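You operate a simulated robot arm through the tools that you are given. There is no shell and no other tool. Be economical: measure what you need, move in short steps, check, and stop when the job is done.

Carry out the task below with a simulated two-armed robot. There is one attempt and no reset: what you move stays moved.

JOB
Pick up the M cover carton from the top of the high shelf with one hand, pass it to the other hand and put it on the top of the wall shelf over the air tank. Set down upright: cover carton.

The check looks at the end state, three seconds after you hand in, the way a careful person would. Anything else that was tipped, shoved, dropped, spilled or broken makes it a failure. Lids that push on must go on centred and level and be pressed home; caps that screw on are set level and turned clockwise until they are tight.

ROBOT AND FRAMES
Two 7-joint arms with two-finger parallel grippers on one trunk, on a base that drives. Base frame: it is fixed to the floor where the robot stands at the start and does not move with it; the origin is under the middle of the robot, x ahead of it, y to its left, z up. Lengths are in mm, angles in degrees, forces in N, time in s.
The left shoulder is at the start at [60, 189, 921], the right one opposite. Each reaches about 794 mm from its shoulder. Places, roughly: top of the wall shelf over the air tank [-500, 1300, 900]. Payload 3.43 kg a hand.
Tool frame (each hand has its own): the origin (TCP) lies between the finger pads and is the grasp point; the fingertips stand 30 mm ahead of it; z points along the fingers, y is the line along which they close. The gripper opens to 94 mm. The fingers are 28 mm wide and 10 mm thick; the gripper's body (50 by 96 mm) begins 55 mm behind the TCP.
Orientation is that of the tool frame in the base frame, as a unit quaternion [w, x, y, z]. With the fingers straight down and closing along the base's y, the tool's x points along the base's -x, its y along +y and its z along -z.

CONTROLS
- The arms move only by the tool arm_command. It takes "left_motion", "right_motion" or both (then of equal length, played together; a hand with none holds still); each is a list of rows, each a list of 7 numbers: the shift along the tool's x, y, z in mm, then the turn, a rotation vector about the tool's x, y, z in degrees, then the finger opening in mm, from 0 to 94. In form: [[dx, dy, dz, wx, wy, wz, hand], ...]. A call has 1 to 10 rows; each row shifts and turns the commanded pose from where the row before left it, along the tool's axes as they then stand. Each row takes 0.2 s and may step no farther than 50 mm and 8.6 degrees from the row before; otherwise, or with a gripper value out of range, the whole call is refused. Where a pose cannot be reached the arm comes as near as it can. A force on the tool above 40 N (or 10 N above the force at the start of the call, whichever is more), or a blocked arm, ends the call early, and 0.2 s more pass. Each finger travels about 153 mm/s and halts on what it meets, pressing with about 41 N; the grip force reading is that of the motor and also rises with nothing between the fingers. The clock runs only during rows and for 0.2 s after the last one: add rows that do not move to give the fingers time. The reply holds the time, the measured pose of the TCP, the force on the tool along the base axes, the opening and the grip force, in the units named above and with some noise, with the torque about the TCP (base axes, N m) and any sound that the robot's microphone picked up.
- Cameras (640 x 400 px; columns grow to the right, rows downward): "scene" is now at [33.9, 5, 1531.1]; the picture's right is [0.01, -1.00, 0.00], its down [-0.29, -0.00, -0.96] and it looks along [0.96, 0.01, -0.29] (base axes); focal length 214 px, centre (320, 200). "left" rides on the left gripper at [76, -14, -102] in its tool frame; the picture's right is [0.18, 0.98, 0.00], its down [-0.75, 0.14, -0.64] and it looks along [-0.63, 0.12, 0.77] (tool axes); focal length 243 px, centre (320, 200). "right" rides on the right gripper at [76, 14, -102] in its tool frame; the picture's right is [-0.18, 0.98, 0.00], its down [-0.75, -0.14, -0.64] and it looks along [-0.63, -0.12, 0.77] (tool axes); focal length 243 px, centre (320, 200). There is no depth. A picture from a camera that has moved, and an enlarged one, comes with that camera's place and axes in the base frame and with its lens. The place of the scene camera against the robot may be out by one fixed shift of up to 18 mm in any direction.
- camera(camera): a new picture of that camera. It takes no simulated time.
- lift_body(by): slides the trunk up (or, below 0, down) by that many mm; the arms and the scene camera ride with it, the base frame stays. It gives what a move gives, with no picture.
- drive_base(legs): drives the robot by 1 to 6 legs, each [ahead, left, turn to the left] in mm, mm and degrees, along the robot's own axes; the way and the turn of a leg run together, so that a leg with both is an arc; at most 1500 mm and 180 degrees a leg. The arms and the cameras ride along, it lands a little off, and it stops where it bumps. It gives what a move gives.
- turn_head(pan, tilt): turns the head with the scene camera to pan (to the left, within 86 degrees either way) and tilt (down, from -29 to 69), counted from straight ahead of the robot. It gives what a move gives.
- enlarge(camera, box): a new picture of the part [left, top, right, bottom] of that camera's present view, enlarged. It takes no simulated time.
- job_done(): hands the job in; it is judged then, once.

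Go step by step. Nothing tells you exact positions but the pictures and the camera data: compare them with the known pose of the tool, close in by small moves and look again before you grip or let go. The budget is 120 turns and 92 pictures, counting those below and the enlarged ones. Unless the task says otherwise, let go and move clear before handing in, and close with one line.

The tools are called after ">>>" as name(argument=value, ...) on one line, values as JSON. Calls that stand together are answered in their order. arm_command: Moves the arms, as the interface text tells. Its arguments: {"type":"object","properties":{"left_motion":{"type":"array"},"right_motion":{"type":"array"}},"required":[]} The other tools are called the same way: lift_body (by) slides the trunk up or down; drive_base (legs) drives the base; turn_head (pan, tilt) turns the head that bears the scene camera; camera (camera) takes a picture; enlarge (camera, box) takes an enlarged picture of a part of a camera's view; job_done () hands the job in.

At the start:

```text
clock: 0.0
left_tool_pos: [368.0, 187.7, 999.3]
left_orientation: [0.0, 0.0, 1.0, 0.0]
left_ft_force: [-0.1, 0.1, 0.3]
left_wrist_torque: [-0.02, 0.0, -0.02]
left_grip_width: 93.9
left_grasp_force: 0.1
right_tool_pos: [323.0, -136.8, 1000.9]
right_orientation: [0.0, 0.0, 1.0, -0.001]
right_ft_force: [-1.2, -0.6, 0.7]
right_wrist_torque: [0.03, -0.01, 0.02]
right_grip_width: 94.0
right_grasp_force: 0.1
trunk travel left (down, up): [-593.0, 397.0]
robot x, y, heading: [-0.5, 2.1, -0.0]
head pan, tilt: [0.3, 17.1]
```

scene: 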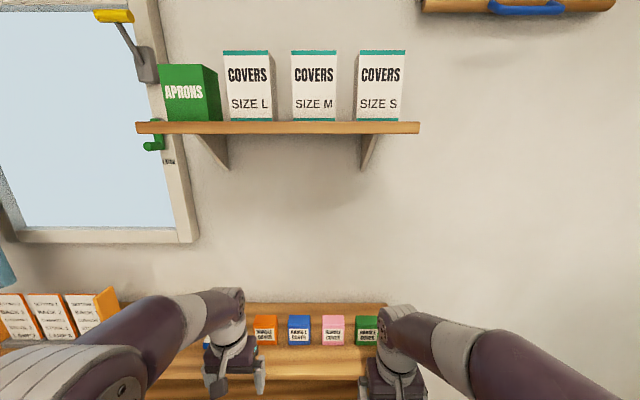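
right: 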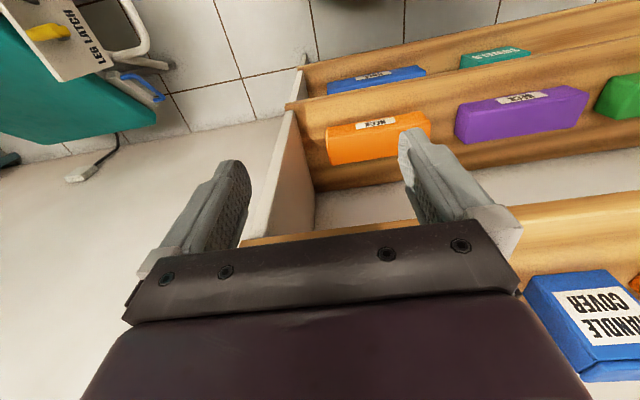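
left: 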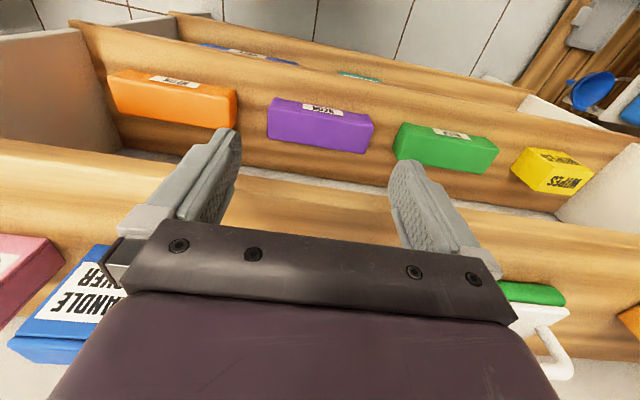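

The M carton is the middle one on the high shelf ahead. I need depth, so I raise the trunk for parallax and look around to the left for the wall shelf.

>>> lift_body(by=200)

>>> camera(camera="scene")

>>> turn_head(pan=86, tilt=25)

>>> camera(camera="scene")

```text
clock: 2.2
left_tool_pos: [368.0, 187.2, 1200.6]
left_orientation: [0.0, 0.0, 1.0, 0.0]
left_ft_force: [-0.5, -0.8, -0.4]
left_wrist_torque: [0.01, 0.01, -0.03]
left_grip_width: 94.1
left_grasp_force: 0.1
right_tool_pos: [321.6, -135.1, 1200.1]
right_orientation: [0.0, 0.0, 1.0, 0.0]
right_ft_force: [0.3, 0.5, 0.2]
right_wrist_torque: [0.01, 0.02, -0.02]
right_grip_width: 94.0
right_grasp_force: 0.1
trunk travel left (down, up): [-793.0, 197.0]
robot x, y, heading: [1.1, 0.4, 0.0]
head pan, tilt: [0.3, 17.1]
```

```text
88 pictures are left
camera scene: at [34.0, 5.0, 1731.0], right [0.01, -1.0, 0.0], down [-0.29, 0.0, -0.96], along [0.96, 0.01, -0.29], focal length 214 px, centre (320, 200)
```

scene: 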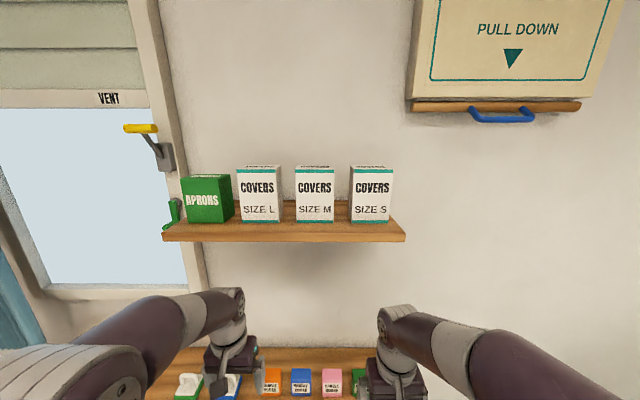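

```text
clock: 3.8
left_tool_pos: [367.6, 187.4, 1199.7]
left_orientation: [0.0, 0.001, 1.0, 0.0]
left_ft_force: [0.0, -0.4, -0.5]
left_wrist_torque: [0.0, 0.01, 0.02]
left_grip_width: 94.1
left_grasp_force: 0.1
right_tool_pos: [322.3, -135.5, 1197.6]
right_orientation: [-0.001, 0.001, 1.0, 0.0]
right_ft_force: [0.3, 0.5, -0.2]
right_wrist_torque: [0.02, 0.04, 0.02]
right_grip_width: 93.6
right_grasp_force: 0.1
trunk travel left (down, up): [-793.0, 197.0]
robot x, y, heading: [0.3, 0.2, -0.4]
head pan, tilt: [85.9, 25.0]
```

```text
87 pictures are left
camera scene: at [-52.8, 96.4, 1718.3], right [1.0, -0.07, 0.0], down [-0.03, -0.42, -0.91], along [0.06, 0.9, -0.42], focal length 214 px, centre (320, 200)
```

scene: 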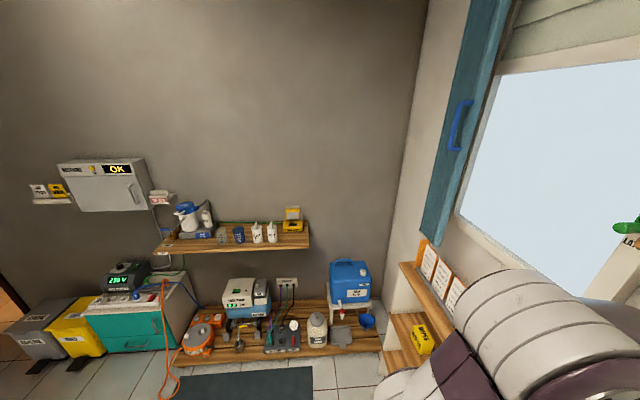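

The carton front is about x 449, z 1554–1665, about 80 mm wide. I look more closely at the target shelf and the carton.

>>> enlarge(camera="scene", box=[140, 170, 340, 295])

>>> lift_body(by=190)

>>> enlarge(camera="scene", box=[120, 170, 360, 320])

>>> turn_head(pan=0, tilt=35)

>>> camera(camera="scene")

```text
3.20 times, centred on (240, 232) of scene
camera zoom: at [-52.8, 96.4, 1718.3], right [1.0, -0.07, 0.0], down [-0.03, -0.42, -0.91], along [0.06, 0.9, -0.42], focal length 686 px, centre (576, 96)
```

zoom: 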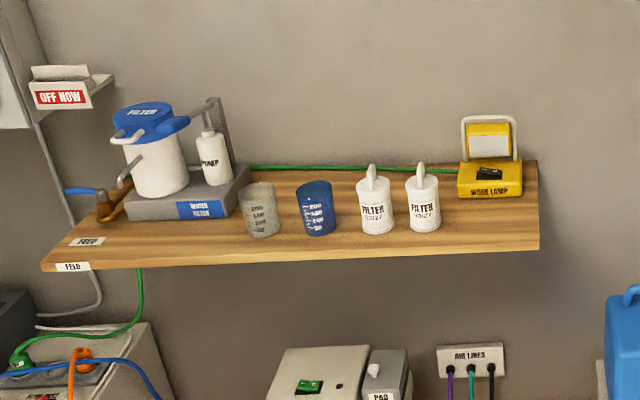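

```text
clock: 5.8
left_tool_pos: [367.1, 186.5, 1389.4]
left_orientation: [0.0, 0.0, 1.0, 0.0]
left_ft_force: [-0.6, -0.2, 1.0]
left_wrist_torque: [0.0, 0.02, 0.02]
left_grip_width: 93.8
left_grasp_force: 0.0
right_tool_pos: [322.9, -135.8, 1389.7]
right_orientation: [-0.001, 0.0, 1.0, -0.001]
right_ft_force: [0.2, 0.7, 0.1]
right_wrist_torque: [0.0, 0.01, 0.01]
right_grip_width: 93.7
right_grasp_force: 0.0
trunk travel left (down, up): [-983.0, 7.0]
robot x, y, heading: [-0.2, 1.7, 0.0]
head pan, tilt: [85.9, 25.0]
```

```text
2.67 times, centred on (240, 245) of scene
camera zoom: at [-52.8, 96.4, 1908.2], right [1.0, -0.07, 0.0], down [-0.03, -0.42, -0.91], along [0.06, 0.9, -0.42], focal length 572 px, centre (533, 80)
```

zoom: 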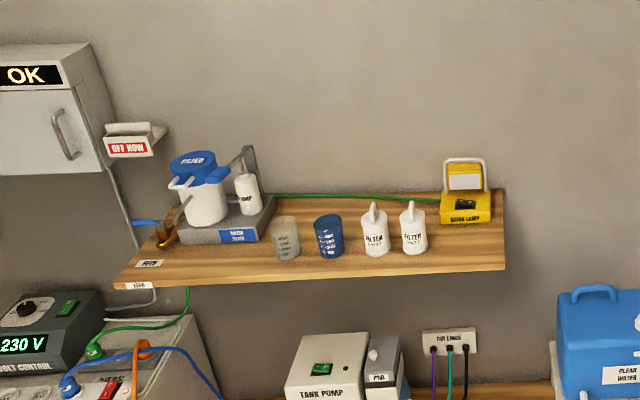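

```text
clock: 7.5
left_tool_pos: [368.4, 186.7, 1389.8]
left_orientation: [-0.001, 0.0, 1.0, 0.0]
left_ft_force: [-0.8, -0.2, 0.2]
left_wrist_torque: [0.02, -0.01, 0.01]
left_grip_width: 94.0
left_grasp_force: 0.1
right_tool_pos: [321.5, -135.5, 1390.2]
right_orientation: [0.0, -0.001, 1.0, 0.001]
right_ft_force: [0.3, -0.4, -0.7]
right_wrist_torque: [0.03, 0.02, 0.0]
right_grip_width: 93.9
right_grasp_force: 0.0
trunk travel left (down, up): [-983.0, 7.0]
robot x, y, heading: [-1.9, -2.5, 0.2]
head pan, tilt: [0.0, 35.0]
```

```text
84 pictures are left
camera scene: at [28.6, 4.6, 1892.5], right [0.0, -1.0, 0.0], down [-0.57, 0.0, -0.82], along [0.82, 0.0, -0.57], focal length 214 px, centre (320, 200)
```

scene: 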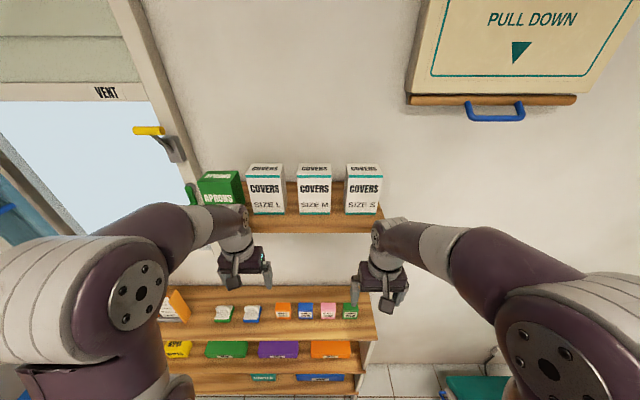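

Let me measure the cartons in a closer view.

>>> enlarge(camera="scene", box=[220, 145, 412, 265])

```text
3.33 times, centred on (316, 205) of scene
camera zoom: at [28.6, 4.6, 1892.5], right [0.0, -1.0, 0.0], down [-0.57, 0.0, -0.82], along [0.82, 0.0, -0.57], focal length 715 px, centre (333, 183)
```

zoom: 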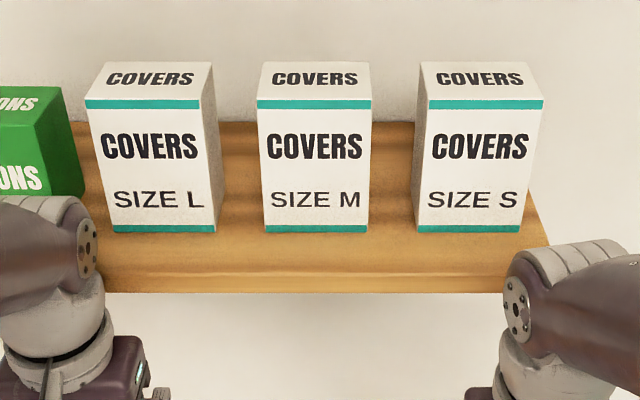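

The carton is about 76 wide, 57 deep and 114 tall, with its front at x≈450 and y≈17, bottom z≈1553. I back off a little, then pitch the right hand to 20° below horizontal.

>>> drive_base(legs=[[-170, 0, 0]])

>>> arm_command(right_motion=[[0, 0, -20, 0, -7.78, 0, 94], [0, 0, -20, 0, -7.78, 0, 94], [0, 0, -20, 0, -7.78, 0, 94], [0, 0, 0, 0, -7.78, 0, 94], [0, 0, 0, 0, -7.78, 0, 94], [0, 0, 0, 0, -7.78, 0, 94], [0, 0, 0, 0, -7.78, 0, 94], [0, 0, 0, 0, -7.78, 0, 94], [0, 0, 0, 0, -7.78, 0, 94]])

>>> camera(camera="scene")

```text
clock: 8.9
left_tool_pos: [199.2, 187.0, 1388.6]
left_orientation: [-0.002, 0.0, 1.0, 0.001]
left_ft_force: [0.0, 0.6, -0.2]
left_wrist_torque: [0.0, 0.0, 0.0]
left_grip_width: 94.0
left_grasp_force: 0.0
right_tool_pos: [153.1, -135.1, 1388.4]
right_orientation: [-0.001, 0.0, 1.0, -0.001]
right_ft_force: [0.5, 0.1, 0.2]
right_wrist_torque: [0.04, 0.03, 0.03]
right_grip_width: 94.2
right_grasp_force: 0.0
trunk travel left (down, up): [-983.0, 7.0]
robot x, y, heading: [-175.3, 1.0, -0.0]
head pan, tilt: [0.0, 35.0]
```

```text
clock: 10.9
left_tool_pos: [197.1, 187.9, 1389.4]
left_orientation: [-0.001, 0.0, 1.0, 0.0]
left_ft_force: [0.0, -0.3, 0.0]
left_wrist_torque: [-0.03, 0.02, 0.01]
left_grip_width: 93.9
left_grasp_force: 0.1
right_tool_pos: [220.6, -96.3, 1460.9]
right_orientation: [0.574, 0.001, 0.819, -0.001]
right_ft_force: [0.5, 0.2, 0.6]
right_wrist_torque: [-0.03, -0.01, -0.03]
right_grip_width: 93.9
right_grasp_force: 0.0
right hand out of reach, approached as far as the arm can: row 5, 6, 7, 8, 9
trunk travel left (down, up): [-983.0, 7.0]
robot x, y, heading: [-172.7, 0.3, 0.1]
head pan, tilt: [0.0, 35.0]
```

```text
82 pictures are left
camera scene: at [-142.6, 5.2, 1892.5], right [0.0, -1.0, 0.0], down [-0.57, 0.0, -0.82], along [0.82, 0.0, -0.57], focal length 214 px, centre (320, 200)
```

scene: 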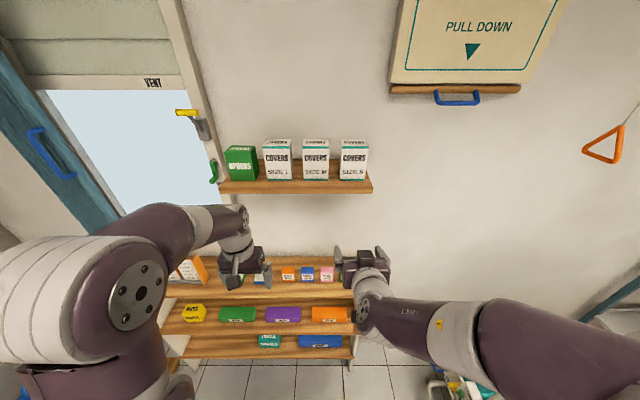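

Orientation achieved (20° below horizontal). I move forward and up in steps and check where the commanded pose is.

>>> arm_command(right_motion=[[-14, 10, 38, 0, 0, 0, 94], [-14, 10, 38, 0, 0, 0, 94], [-14, 10, 38, 0, 0, 0, 94]])

```text
clock: 11.7
left_tool_pos: [195.7, 187.4, 1389.6]
left_orientation: [-0.001, 0.0, 1.0, 0.0]
left_ft_force: [0.6, -0.3, -0.4]
left_wrist_torque: [-0.01, -0.02, 0.02]
left_grip_width: 94.2
left_grasp_force: 0.0
right_tool_pos: [338.7, -67.5, 1460.3]
right_orientation: [0.572, -0.001, 0.82, 0.0]
right_ft_force: [0.6, 0.7, -0.3]
right_wrist_torque: [0.0, 0.0, -0.04]
right_grip_width: 94.0
right_grasp_force: 0.1
trunk travel left (down, up): [-983.0, 7.0]
robot x, y, heading: [-174.3, -0.9, 0.3]
head pan, tilt: [0.0, 35.0]
```

>>> arm_command(right_motion=[[-31, 20.5, -12.5, 0, 0, 0, 94], [-31, 20.5, -12.5, 0, 0, 0, 94], [-31, 20.5, -12.5, 0, 0, 0, 94], [-31, 20.5, -12.5, 0, 0, 0, 94]])

>>> camera(camera="right")

>>> enlarge(camera="scene", box=[200, 110, 424, 250])

```text
clock: 12.7
left_tool_pos: [195.8, 187.8, 1389.2]
left_orientation: [0.0, 0.0, 1.0, 0.0]
left_ft_force: [-0.5, -0.9, -0.5]
left_wrist_torque: [-0.02, -0.01, 0.0]
left_grip_width: 94.1
left_grasp_force: 0.0
right_tool_pos: [333.0, 16.8, 1597.8]
right_orientation: [0.574, -0.001, 0.819, 0.0]
right_ft_force: [0.5, -0.3, 1.1]
right_wrist_torque: [0.0, 0.05, 0.01]
right_grip_width: 93.8
right_grasp_force: 0.2
trunk travel left (down, up): [-983.0, 7.0]
robot x, y, heading: [-175.0, -1.5, 0.1]
head pan, tilt: [0.0, 35.0]
```

```text
81 pictures are left
camera right: at [210.8, 30.4, 1562.2], right [0.06, 0.98, 0.17], down [-0.35, -0.14, 0.93], along [0.94, -0.12, 0.33], focal length 243 px, centre (320, 200)
```

right: 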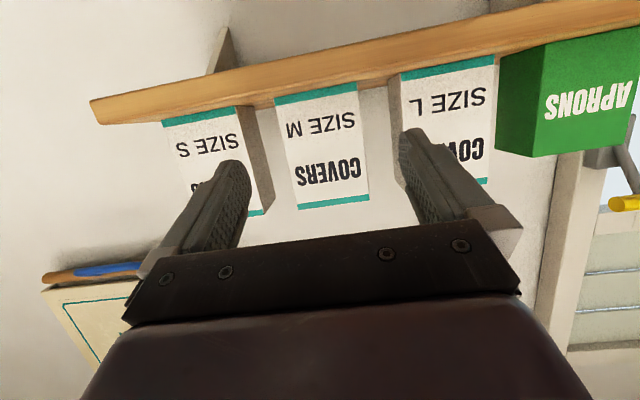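

```text
2.86 times, centred on (312, 180) of scene
camera zoom: at [-144.6, 5.4, 1892.5], right [0.0, -1.0, 0.0], down [-0.57, 0.0, -0.82], along [0.82, 0.0, -0.57], focal length 613 px, centre (343, 257)
```

zoom: 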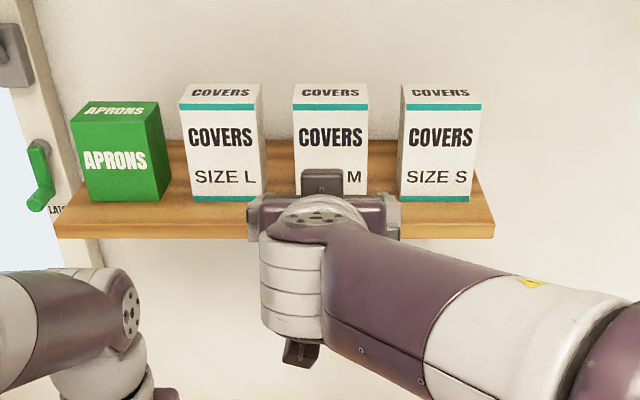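

The hand is lined up with M at y≈17. I advance 55 mm and look again for depth.

>>> arm_command(right_motion=[[-9.4, 0, 25.8, 0, 0, 0, 94], [-9.4, 0, 25.8, 0, 0, 0, 94], [0, 0, 0, 0, 0, 0, 94]])

>>> enlarge(camera="right", box=[160, 40, 560, 290])

>>> enlarge(camera="scene", box=[264, 120, 376, 190])

```text
clock: 13.5
left_tool_pos: [194.5, 187.6, 1390.7]
left_orientation: [-0.001, 0.0, 1.0, 0.001]
left_ft_force: [-0.4, -0.1, 0.3]
left_wrist_torque: [0.0, 0.0, -0.01]
left_grip_width: 93.9
left_grasp_force: 0.0
right_tool_pos: [390.8, 15.4, 1597.1]
right_orientation: [0.574, 0.001, 0.819, 0.0]
right_ft_force: [0.1, -0.3, 0.1]
right_wrist_torque: [-0.02, 0.02, 0.02]
right_grip_width: 94.1
right_grasp_force: 0.1
trunk travel left (down, up): [-983.0, 7.0]
robot x, y, heading: [-170.8, 2.1, -0.1]
head pan, tilt: [0.0, 35.0]
```

```text
1.60 times, centred on (360, 165) of right
camera zoom: at [268.4, 30.3, 1561.0], right [0.06, 0.98, 0.17], down [-0.35, -0.14, 0.93], along [0.94, -0.12, 0.33], focal length 388 px, centre (256, 256)
```

zoom: 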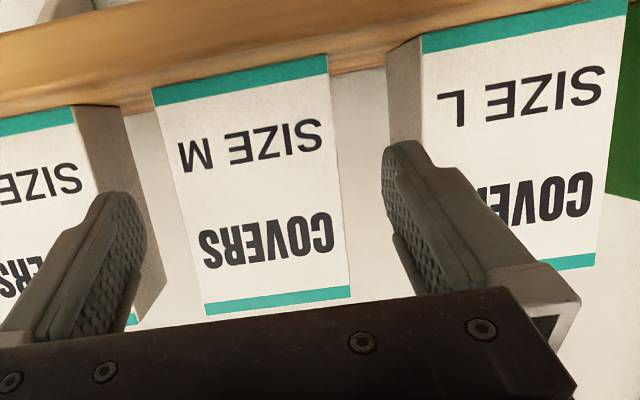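

```text
5.71 times, centred on (320, 155) of scene
camera zoom: at [-145.2, 4.4, 1892.5], right [0.0, -1.0, 0.0], down [-0.57, 0.0, -0.82], along [0.82, 0.0, -0.57], focal length 1226 px, centre (320, 457)
```

zoom: 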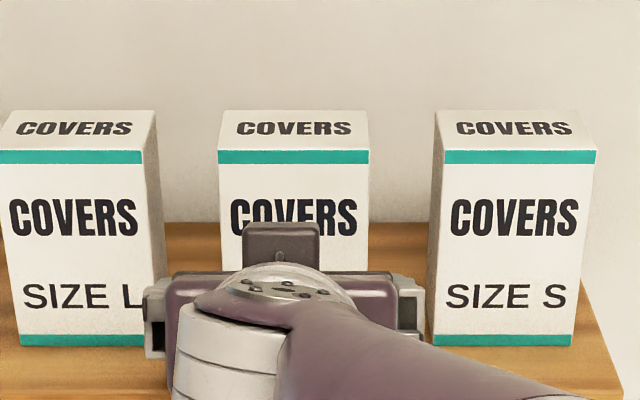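

Two views put the front at x≈448, centre y≈14, bottom ≈1548. I advance so the pads straddle the carton, then check before closing.

>>> arm_command(right_motion=[[-7.2, -0.5, 24.7, 0, 0, 0, 94], [-7.2, -0.5, 24.7, 0, 0, 0, 94], [-7.2, -0.5, 24.7, 0, 0, 0, 94], [0, 0, 0, 0, 0, 0, 94]])

>>> camera(camera="right")

>>> enlarge(camera="scene", box=[264, 120, 376, 190])

```text
clock: 14.5
left_tool_pos: [195.8, 187.1, 1389.5]
left_orientation: [0.0, -0.001, 1.0, 0.0]
left_ft_force: [-0.4, 0.0, -0.3]
left_wrist_torque: [-0.02, 0.01, 0.03]
left_grip_width: 93.8
left_grasp_force: 0.2
right_tool_pos: [468.7, 14.9, 1590.7]
right_orientation: [0.574, -0.001, 0.819, 0.001]
right_ft_force: [-0.2, 0.1, 0.0]
right_wrist_torque: [-0.01, -0.04, 0.01]
right_grip_width: 94.3
right_grasp_force: 0.1
trunk travel left (down, up): [-983.0, 7.0]
robot x, y, heading: [-172.2, -1.2, -0.1]
head pan, tilt: [0.0, 35.0]
```

```text
77 pictures are left
camera right: at [346.9, 28.4, 1555.9], right [0.06, 0.98, 0.17], down [-0.35, -0.14, 0.93], along [0.94, -0.12, 0.33], focal length 243 px, centre (320, 200)
```

right: 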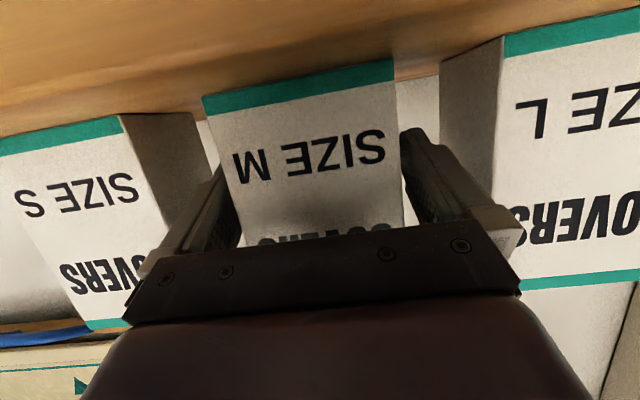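

```text
5.71 times, centred on (320, 155) of scene
camera zoom: at [-144.0, 4.6, 1892.5], right [0.0, -1.0, 0.0], down [-0.57, 0.0, -0.82], along [0.82, 0.0, -0.57], focal length 1226 px, centre (320, 457)
```

zoom: 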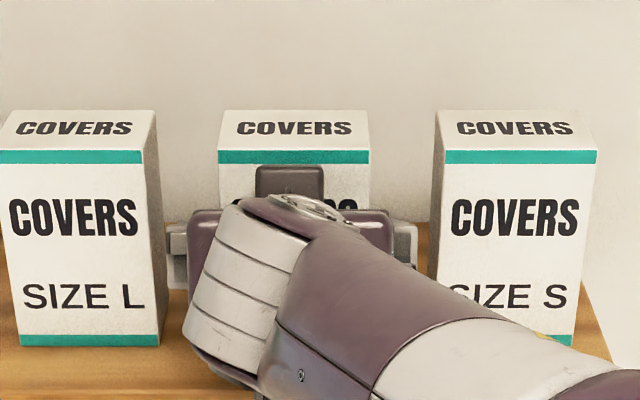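

The pads straddle M with the gap on both sides and no contact with neighbours. I close.

>>> arm_command(right_motion=[[0, 0, 0, 0, 0, 0, 80], [0, 0, 0, 0, 0, 0, 60], [0, 0, 0, 0, 0, 0, 60], [0, 0, 0, 0, 0, 0, 60]])

>>> camera(camera="right")

```text
clock: 15.5
left_tool_pos: [194.9, 186.9, 1389.0]
left_orientation: [0.0, -0.001, 1.0, 0.001]
left_ft_force: [0.7, -1.3, -0.4]
left_wrist_torque: [0.04, -0.02, 0.01]
left_grip_width: 93.8
left_grasp_force: 0.2
right_tool_pos: [469.8, 13.6, 1591.4]
right_orientation: [0.574, -0.001, 0.819, 0.0]
right_ft_force: [-0.3, 0.7, 1.8]
right_wrist_torque: [0.14, -0.03, 0.0]
right_grip_width: 81.9
right_grasp_force: 40.6
trunk travel left (down, up): [-983.0, 7.0]
robot x, y, heading: [-171.7, 0.1, 0.0]
head pan, tilt: [0.0, 35.0]
```

```text
75 pictures are left
camera right: at [346.6, 28.5, 1556.1], right [0.06, 0.98, 0.17], down [-0.35, -0.14, 0.93], along [0.94, -0.12, 0.33], focal length 243 px, centre (320, 200)
```

right: 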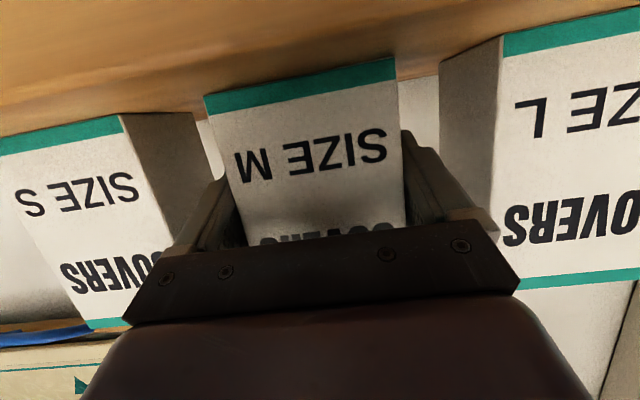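

Gripped at 82 mm wide. I lift straight up 40 mm.

>>> arm_command(right_motion=[[-9.4, 0, -3.4, 0, 0, 0, 60], [-14.1, 0, -5.1, 0, 0, 0, 60], [-14.1, 0, -5.1, 0, 0, 0, 60]])

>>> camera(camera="right")

>>> camera(camera="scene")

```text
clock: 16.3
left_tool_pos: [195.1, 187.3, 1389.6]
left_orientation: [0.0, 0.0, 1.0, 0.0]
left_ft_force: [-0.2, 0.0, 0.2]
left_wrist_torque: [0.02, 0.02, -0.01]
left_grip_width: 94.2
left_grasp_force: 0.1
right_tool_pos: [469.3, 13.6, 1627.3]
right_orientation: [0.573, 0.001, 0.82, -0.001]
right_ft_force: [0.4, 0.1, -1.7]
right_wrist_torque: [0.0, 0.0, 0.01]
right_grip_width: 81.7
right_grasp_force: 41.2
trunk travel left (down, up): [-983.0, 7.0]
robot x, y, heading: [-173.5, 0.7, -0.1]
head pan, tilt: [0.0, 35.0]
```

```text
74 pictures are left
camera right: at [346.4, 28.4, 1591.6], right [0.06, 0.98, 0.17], down [-0.34, -0.14, 0.93], along [0.94, -0.12, 0.33], focal length 243 px, centre (320, 200)
```

right: 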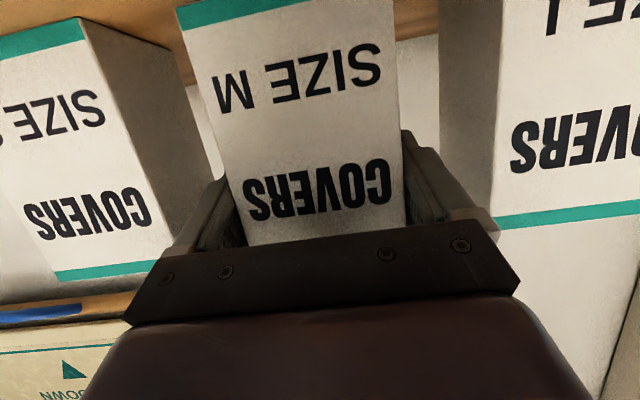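

```text
73 pictures are left
camera scene: at [-143.6, 4.6, 1892.5], right [0.0, -1.0, 0.0], down [-0.57, 0.0, -0.82], along [0.82, 0.0, -0.57], focal length 214 px, centre (320, 200)
```

scene: 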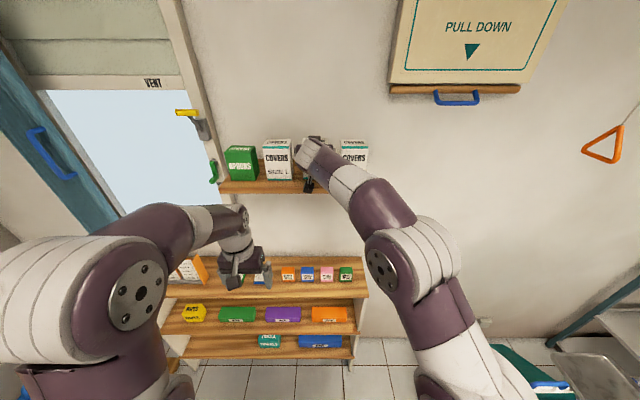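

The carton's label moved relative to the hand, so it may have slipped rather than lifted. I look closely.

>>> enlarge(camera="right", box=[140, 100, 500, 325])

>>> enlarge(camera="scene", box=[250, 120, 386, 205])

```text
1.78 times, centred on (320, 212) of right
camera zoom: at [346.4, 28.4, 1591.6], right [0.06, 0.98, 0.17], down [-0.34, -0.14, 0.93], along [0.94, -0.12, 0.33], focal length 431 px, centre (320, 178)
```

zoom: 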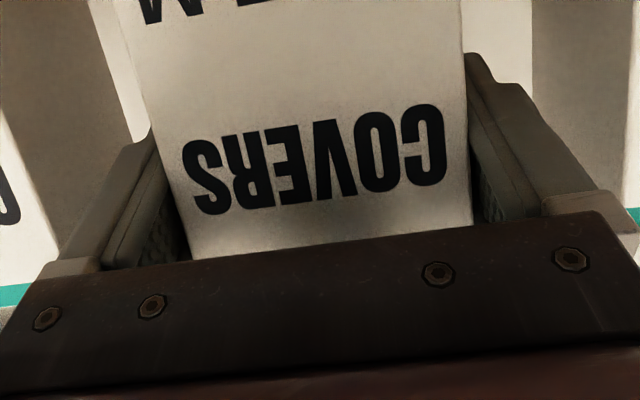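

```text
4.71 times, centred on (318, 162) of scene
camera zoom: at [-143.6, 4.6, 1892.5], right [0.0, -1.0, 0.0], down [-0.57, 0.0, -0.82], along [0.82, 0.0, -0.57], focal length 1009 px, centre (329, 376)
```

zoom: 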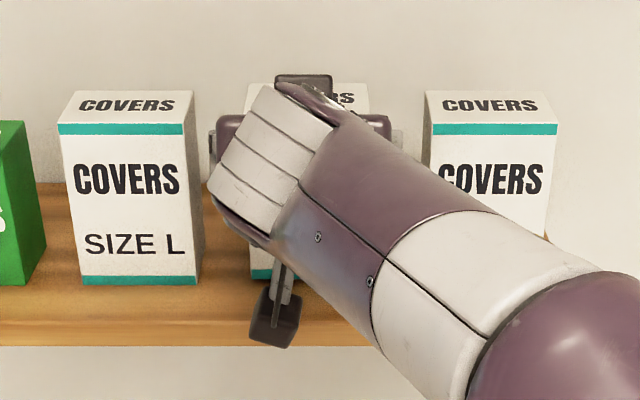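

The carton seems raised only a few mm while the hand moved 36 mm, so it's slipping. I wait with the fingers commanded fully closed and see whether it's still sliding.

>>> arm_command(right_motion=[[0, 0, 0, 0, 0, 0, 40], [0, 0, 0, 0, 0, 0, 20], [0, 0, 0, 0, 0, 0, 0]])

>>> camera(camera="right")

```text
clock: 17.1
left_tool_pos: [195.4, 186.9, 1391.3]
left_orientation: [0.0, 0.0, 1.0, -0.001]
left_ft_force: [0.6, -0.5, 1.9]
left_wrist_torque: [0.01, 0.01, 0.0]
left_grip_width: 94.0
left_grasp_force: 0.2
right_tool_pos: [469.0, 13.7, 1627.2]
right_orientation: [0.574, 0.0, 0.819, 0.001]
right_ft_force: [-0.3, 0.1, -1.1]
right_wrist_torque: [-0.01, -0.01, 0.03]
right_grip_width: 81.8
right_grasp_force: 41.1
trunk travel left (down, up): [-983.0, 7.0]
robot x, y, heading: [-173.4, 0.5, -0.1]
head pan, tilt: [0.0, 35.0]
```

```text
70 pictures are left
camera right: at [346.6, 28.3, 1591.8], right [0.06, 0.98, 0.17], down [-0.35, -0.14, 0.93], along [0.94, -0.12, 0.33], focal length 243 px, centre (320, 200)
```

right: 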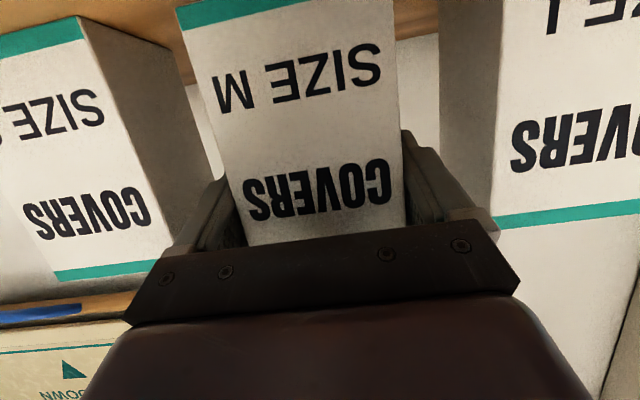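

It holds steady now. I test with a slow 8 mm lift and compare.

>>> arm_command(right_motion=[[-1.9, 0, -0.7, 0, 0, 0, 0], [-1.9, 0, -0.7, 0, 0, 0, 0], [-1.9, 0, -0.7, 0, 0, 0, 0], [-1.9, 0, -0.7, 0, 0, 0, 0]])

>>> camera(camera="right")

```text
clock: 18.1
left_tool_pos: [195.8, 187.3, 1389.9]
left_orientation: [-0.001, 0.0, 1.0, 0.0]
left_ft_force: [-0.7, 0.9, -0.2]
left_wrist_torque: [0.01, 0.02, 0.01]
left_grip_width: 94.2
left_grasp_force: 0.1
right_tool_pos: [469.0, 14.3, 1635.9]
right_orientation: [0.574, 0.0, 0.819, 0.0]
right_ft_force: [-0.9, 0.7, -1.6]
right_wrist_torque: [-0.01, 0.0, 0.01]
right_grip_width: 81.7
right_grasp_force: 40.9
trunk travel left (down, up): [-983.0, 7.0]
robot x, y, heading: [-170.1, -0.7, 0.3]
head pan, tilt: [0.0, 35.0]
```

```text
69 pictures are left
camera right: at [346.4, 28.7, 1600.4], right [0.06, 0.98, 0.17], down [-0.34, -0.14, 0.93], along [0.94, -0.12, 0.33], focal length 243 px, centre (320, 200)
```

right: 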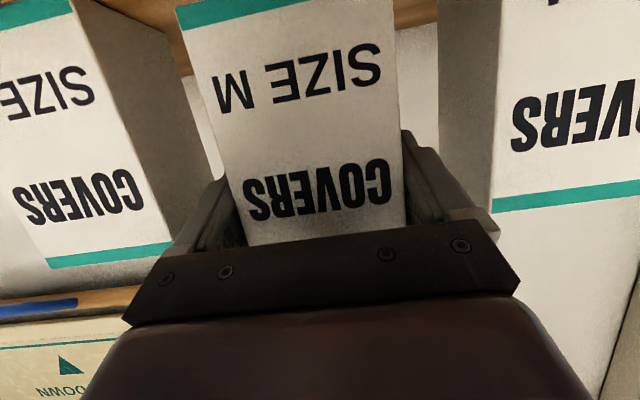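

Now it rides rigidly with the hand, but I hold it too high for the left hand to take it from above. I set it back down gently and regrip lower.

>>> arm_command(right_motion=[[2.8, 0, 1, 0, 0, 0, 0], [2.8, 0, 1, 0, 0, 0, 0], [2.8, 0, 1, 0, 0, 0, 0], [1.9, 0, 0.7, 0, 0, 0, 0]])

>>> camera(camera="right")

```text
clock: 19.1
left_tool_pos: [196.0, 186.6, 1389.7]
left_orientation: [0.0, -0.001, 1.0, 0.0]
left_ft_force: [0.0, 0.0, 0.5]
left_wrist_torque: [0.03, 0.0, 0.02]
left_grip_width: 93.9
left_grasp_force: 0.0
right_tool_pos: [468.0, 13.6, 1625.5]
right_orientation: [0.573, 0.0, 0.82, 0.0]
right_ft_force: [0.2, -0.1, -1.6]
right_wrist_torque: [0.0, -0.03, 0.02]
right_grip_width: 81.8
right_grasp_force: 40.8
trunk travel left (down, up): [-983.0, 7.0]
robot x, y, heading: [-172.9, 0.6, 0.2]
head pan, tilt: [0.0, 35.0]
```

```text
68 pictures are left
camera right: at [345.9, 28.6, 1590.2], right [0.06, 0.98, 0.17], down [-0.34, -0.14, 0.93], along [0.94, -0.12, 0.33], focal length 243 px, centre (320, 200)
```

right: 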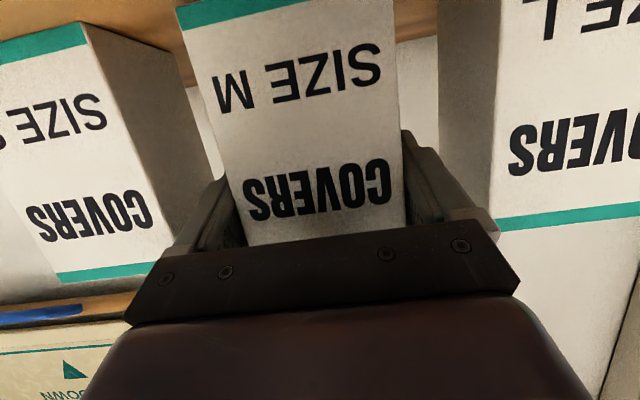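

>>> arm_command(right_motion=[[1.9, 0, 0.7, 0, 0, 0, 0], [1.9, 0, 0.7, 0, 0, 0, 0]])

>>> arm_command(right_motion=[[1.4, 0, 0.5, 0, 0, 0, 0], [0, 0, 0, 0, 0, 0, 0]])

>>> arm_command(right_motion=[[1.4, 0, 0.5, 0, 0, 0, 0], [0, 0, 0, 0, 0, 0, 0]])

```text
clock: 19.7
left_tool_pos: [195.9, 188.1, 1389.2]
left_orientation: [0.0, 0.0, 1.0, 0.0]
left_ft_force: [0.4, 0.4, -0.1]
left_wrist_torque: [0.0, 0.01, 0.02]
left_grip_width: 93.9
left_grasp_force: 0.0
right_tool_pos: [467.8, 14.0, 1622.7]
right_orientation: [0.574, 0.0, 0.819, 0.0]
right_ft_force: [0.6, 0.7, -1.5]
right_wrist_torque: [0.05, 0.01, -0.01]
right_grip_width: 81.7
right_grasp_force: 41.4
trunk travel left (down, up): [-983.0, 7.0]
robot x, y, heading: [-171.7, -0.3, 0.1]
head pan, tilt: [0.0, 35.0]
```

```text
clock: 20.3
left_tool_pos: [195.9, 187.2, 1388.5]
left_orientation: [0.0, 0.0, 1.0, 0.0]
left_ft_force: [0.1, 0.6, -0.1]
left_wrist_torque: [-0.01, 0.02, 0.02]
left_grip_width: 93.9
left_grasp_force: 0.0
right_tool_pos: [467.6, 13.4, 1621.4]
right_orientation: [0.575, 0.0, 0.818, 0.0]
right_ft_force: [3.7, -0.3, 8.3]
right_wrist_torque: [-0.16, -0.08, 0.04]
right_grip_width: 81.7
right_grasp_force: 41.2
trunk travel left (down, up): [-983.0, 7.0]
robot x, y, heading: [-174.1, -0.3, 0.2]
head pan, tilt: [0.0, 35.0]
```

```text
clock: 20.9
left_tool_pos: [194.7, 188.8, 1390.6]
left_orientation: [0.0, 0.0, 1.0, 0.0]
left_ft_force: [-0.2, 0.4, 0.4]
left_wrist_torque: [-0.02, -0.02, 0.02]
left_grip_width: 94.2
left_grasp_force: 0.0
right_tool_pos: [467.0, 14.1, 1620.9]
right_orientation: [0.577, -0.001, 0.817, 0.002]
right_ft_force: [6.9, 0.7, 21.1]
right_wrist_torque: [-0.2, -0.1, 0.03]
right_grip_width: 81.8
right_grasp_force: 41.0
trunk travel left (down, up): [-983.0, 7.0]
robot x, y, heading: [-175.7, 0.5, -0.1]
head pan, tilt: [0.0, 35.0]
```

Contact with the shelf at hand z≈1621, and the grip held 20 N without slipping. I relieve the pressure, open, lower the hand 32 mm, and regrip.

>>> arm_command(right_motion=[[-1.4, 0, -0.5, 0, 0, 0, 0], [0, 0, 0, 0, 0, 0, 85], [0, 0, 0, 0, 0, 0, 94], [0, 0, 0, 0, 0, 0, 94]])

>>> camera(camera="right")

>>> enlarge(camera="scene", box=[250, 120, 386, 205])

```text
clock: 21.9
left_tool_pos: [195.8, 187.8, 1389.3]
left_orientation: [0.0, 0.0, 1.0, 0.0]
left_ft_force: [0.5, 0.5, -0.4]
left_wrist_torque: [0.04, 0.02, 0.02]
left_grip_width: 94.1
left_grasp_force: 0.0
right_tool_pos: [468.9, 14.1, 1620.0]
right_orientation: [0.574, 0.0, 0.819, 0.0]
right_ft_force: [-0.5, -0.4, 0.2]
right_wrist_torque: [-0.02, 0.01, -0.05]
right_grip_width: 94.0
right_grasp_force: 0.0
trunk travel left (down, up): [-983.0, 7.0]
robot x, y, heading: [-173.4, 1.0, 0.1]
head pan, tilt: [0.0, 35.0]
```

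```text
67 pictures are left
camera right: at [345.8, 28.3, 1583.9], right [0.06, 0.98, 0.17], down [-0.35, -0.14, 0.93], along [0.94, -0.12, 0.33], focal length 243 px, centre (320, 200)
```

right: 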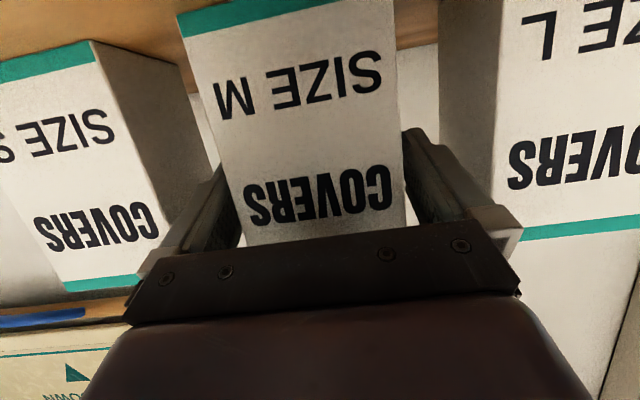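

```text
4.71 times, centred on (318, 162) of scene
camera zoom: at [-143.9, 4.6, 1892.5], right [0.0, -1.0, 0.0], down [-0.57, 0.0, -0.82], along [0.82, 0.0, -0.57], focal length 1009 px, centre (329, 376)
```

zoom: 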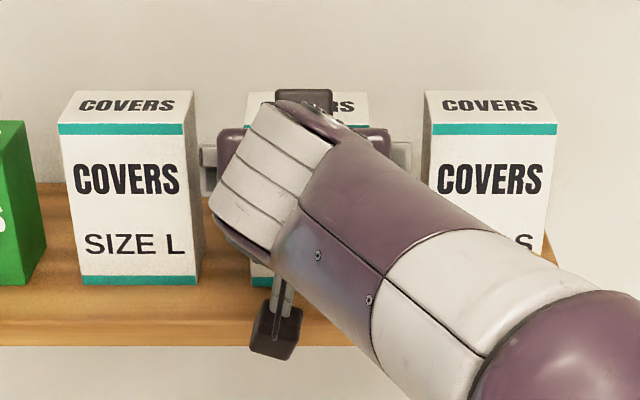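

>>> arm_command(right_motion=[[13.4, 0, 7, 0, 0, 0, 94], [13.4, 0, 7, 0, 0, 0, 94], [0, 0, 0, 0, 0, 0, 94], [0, 0, 0, 0, 0, 0, 70], [0, 0, 0, 0, 0, 0, 50], [0, 0, 0, 0, 0, 0, 0], [0, 0, 0, 0, 0, 0, 0], [0, 0, 0, 0, 0, 0, 0]])

>>> camera(camera="right")

>>> arm_command(right_motion=[[-1.9, 0, -0.7, 0, 0, 0, 0], [-1.9, 0, -0.7, 0, 0, 0, 0], [-1.9, 0, -0.7, 0, 0, 0, 0], [-1.9, 0, -0.7, 0, 0, 0, 0]])

>>> camera(camera="right")

```text
clock: 23.7
left_tool_pos: [195.3, 188.5, 1388.8]
left_orientation: [0.0, 0.0, 1.0, 0.0]
left_ft_force: [-0.5, 0.3, 0.0]
left_wrist_torque: [-0.01, -0.01, 0.02]
left_grip_width: 93.9
left_grasp_force: 0.1
right_tool_pos: [472.3, 12.1, 1591.6]
right_orientation: [0.574, 0.0, 0.819, 0.0]
right_ft_force: [0.4, -0.4, 0.3]
right_wrist_torque: [-0.01, 0.02, -0.01]
right_grip_width: 81.9
right_grasp_force: 41.1
trunk travel left (down, up): [-983.0, 7.0]
robot x, y, heading: [-177.0, 0.2, -0.0]
head pan, tilt: [0.0, 35.0]
```

```text
65 pictures are left
camera right: at [350.1, 27.7, 1555.7], right [0.06, 0.98, 0.17], down [-0.35, -0.14, 0.93], along [0.94, -0.12, 0.33], focal length 243 px, centre (320, 200)
```

right: 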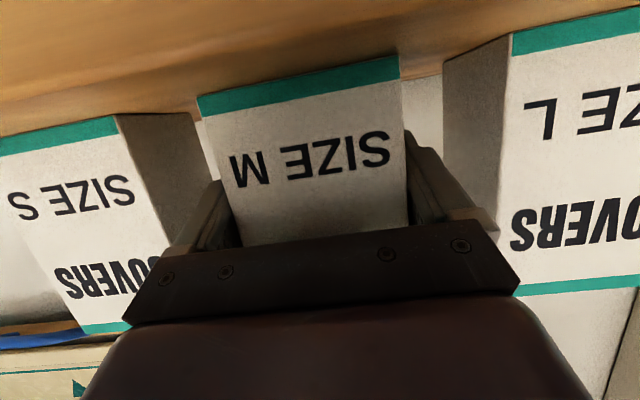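

```text
clock: 24.7
left_tool_pos: [195.6, 188.0, 1389.7]
left_orientation: [0.001, -0.001, 1.0, 0.0]
left_ft_force: [0.3, 0.0, -0.1]
left_wrist_torque: [0.0, -0.01, -0.03]
left_grip_width: 94.1
left_grasp_force: 0.1
right_tool_pos: [472.1, 13.4, 1598.4]
right_orientation: [0.573, 0.0, 0.82, 0.0]
right_ft_force: [-0.6, -0.4, -1.6]
right_wrist_torque: [0.0, 0.04, 0.0]
right_grip_width: 82.0
right_grasp_force: 41.2
trunk travel left (down, up): [-983.0, 7.0]
robot x, y, heading: [-176.7, -1.2, 0.1]
head pan, tilt: [0.0, 35.0]
```

```text
64 pictures are left
camera right: at [350.0, 27.8, 1562.2], right [0.06, 0.98, 0.17], down [-0.35, -0.14, 0.93], along [0.94, -0.12, 0.33], focal length 243 px, centre (320, 200)
```

right: 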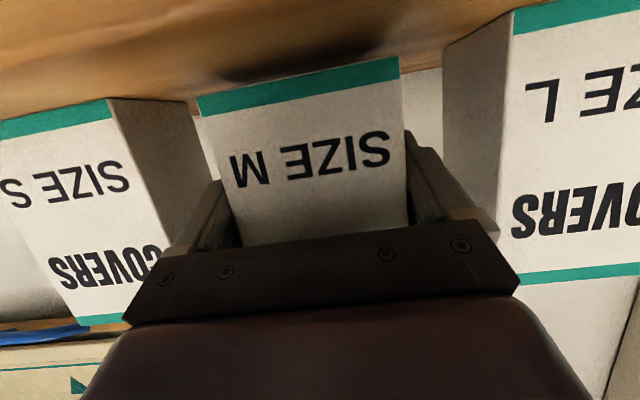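

It rides up rigidly this time, with a shadow below. I continue lifting slowly.

>>> arm_command(right_motion=[[-3.8, 0, -1.4, 0, 0, 0, 0], [-3.8, 0, -1.4, 0, 0, 0, 0], [-3.8, 0, -1.4, 0, 0, 0, 0], [-3.8, 0, -1.4, 0, 0, 0, 0], [-3.8, 0, -1.4, 0, 0, 0, 0], [-3.8, 0, -1.4, 0, 0, 0, 0], [-3.8, 0, -1.4, 0, 0, 0, 0]])

>>> camera(camera="right")

```text
clock: 26.3
left_tool_pos: [195.8, 187.5, 1389.6]
left_orientation: [0.0, 0.0, 1.0, 0.0]
left_ft_force: [-0.5, -0.3, -0.6]
left_wrist_torque: [-0.01, 0.01, 0.03]
left_grip_width: 94.1
left_grasp_force: 0.0
right_tool_pos: [472.4, 13.7, 1627.0]
right_orientation: [0.574, -0.001, 0.819, 0.0]
right_ft_force: [-0.3, 0.2, -1.2]
right_wrist_torque: [0.0, 0.01, -0.04]
right_grip_width: 81.8
right_grasp_force: 40.7
trunk travel left (down, up): [-983.0, 7.0]
robot x, y, heading: [-175.0, -0.7, -0.1]
head pan, tilt: [0.0, 35.0]
```

```text
63 pictures are left
camera right: at [349.4, 27.8, 1591.2], right [0.06, 0.98, 0.17], down [-0.35, -0.14, 0.93], along [0.94, -0.12, 0.33], focal length 243 px, centre (320, 200)
```

right: 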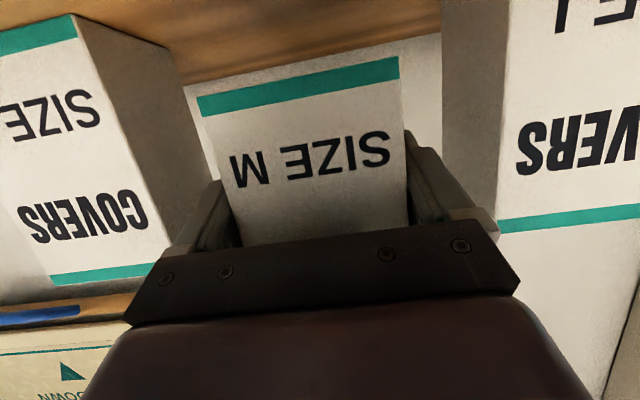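

Held firmly and clear of the shelf. I back straight out between the neighbours.

>>> arm_command(right_motion=[[3.42, 0, -9.4, 0, 0, 0, 0], [3.42, 0, -9.4, 0, 0, 0, 0], [3.42, 0, -9.4, 0, 0, 0, 0], [3.42, 0, -9.4, 0, 0, 0, 0], [3.42, 0, -9.4, 0, 0, 0, 0], [3.42, 0, -9.4, 0, 0, 0, 0], [3.42, 0, -9.4, 0, 0, 0, 0], [3.42, 0, -9.4, 0, 0, 0, 0], [3.42, 0, -9.4, 0, 0, 0, 0], [3.42, 0, -9.4, 0, 0, 0, 0]])

>>> camera(camera="right")

>>> camera(camera="scene")

```text
clock: 28.5
left_tool_pos: [196.0, 187.1, 1389.6]
left_orientation: [0.0, -0.001, 1.0, 0.0]
left_ft_force: [-0.8, 1.0, -0.6]
left_wrist_torque: [-0.02, 0.01, -0.01]
left_grip_width: 94.3
left_grasp_force: 0.1
right_tool_pos: [371.5, 13.3, 1627.3]
right_orientation: [0.573, -0.001, 0.82, 0.001]
right_ft_force: [-1.1, 1.0, -1.5]
right_wrist_torque: [0.03, 0.01, -0.02]
right_grip_width: 81.7
right_grasp_force: 41.3
trunk travel left (down, up): [-983.0, 7.0]
robot x, y, heading: [-171.9, 2.2, -0.3]
head pan, tilt: [0.0, 35.0]
```

```text
62 pictures are left
camera right: at [249.2, 27.2, 1591.4], right [0.06, 0.98, 0.17], down [-0.35, -0.14, 0.93], along [0.94, -0.12, 0.33], focal length 243 px, centre (320, 200)
```

right: 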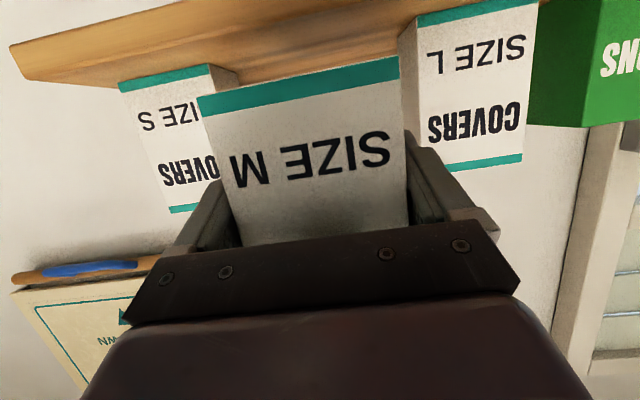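

```text
61 pictures are left
camera scene: at [-144.5, 4.3, 1892.5], right [0.0, -1.0, 0.0], down [-0.57, 0.0, -0.82], along [0.82, 0.0, -0.57], focal length 214 px, centre (320, 200)
```

scene: 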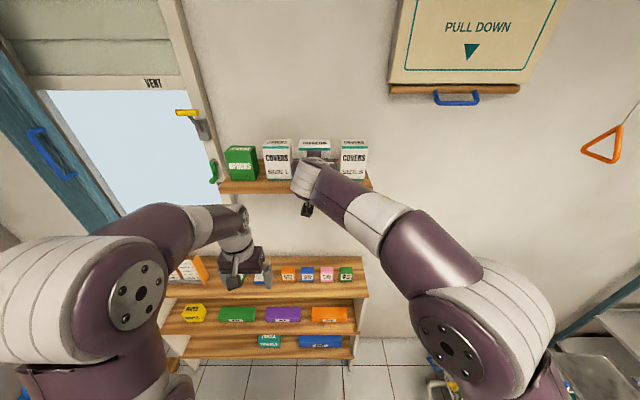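

Carton in hand is clear of the shelf. I look left for the driving route before moving.

>>> turn_head(pan=86, tilt=40)

>>> camera(camera="scene")

```text
clock: 30.1
left_tool_pos: [195.5, 187.2, 1389.5]
left_orientation: [0.0, 0.0, 1.0, 0.0]
left_ft_force: [-0.5, -0.3, 0.7]
left_wrist_torque: [-0.02, 0.01, -0.01]
left_grip_width: 93.9
left_grasp_force: 0.1
right_tool_pos: [373.0, 13.4, 1626.3]
right_orientation: [0.574, 0.0, 0.819, 0.0]
right_ft_force: [-0.8, -0.6, -0.8]
right_wrist_torque: [-0.01, 0.04, 0.04]
right_grip_width: 81.5
right_grasp_force: 41.0
trunk travel left (down, up): [-983.0, 7.0]
robot x, y, heading: [-169.5, -0.8, -0.3]
head pan, tilt: [85.9, 40.0]
```

```text
60 pictures are left
camera scene: at [-225.6, 89.4, 1885.0], right [1.0, -0.07, 0.0], down [-0.05, -0.64, -0.77], along [0.05, 0.76, -0.64], focal length 214 px, centre (320, 200)
```

scene: 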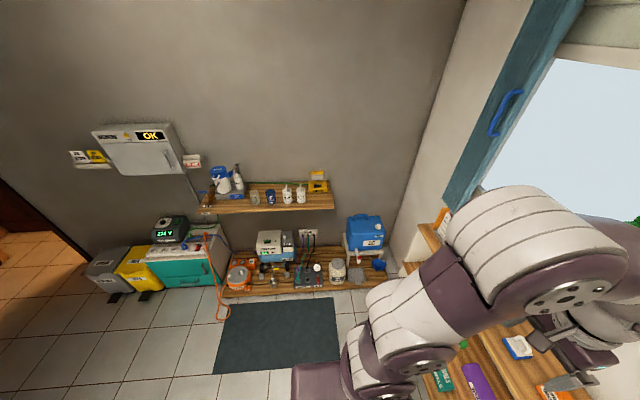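

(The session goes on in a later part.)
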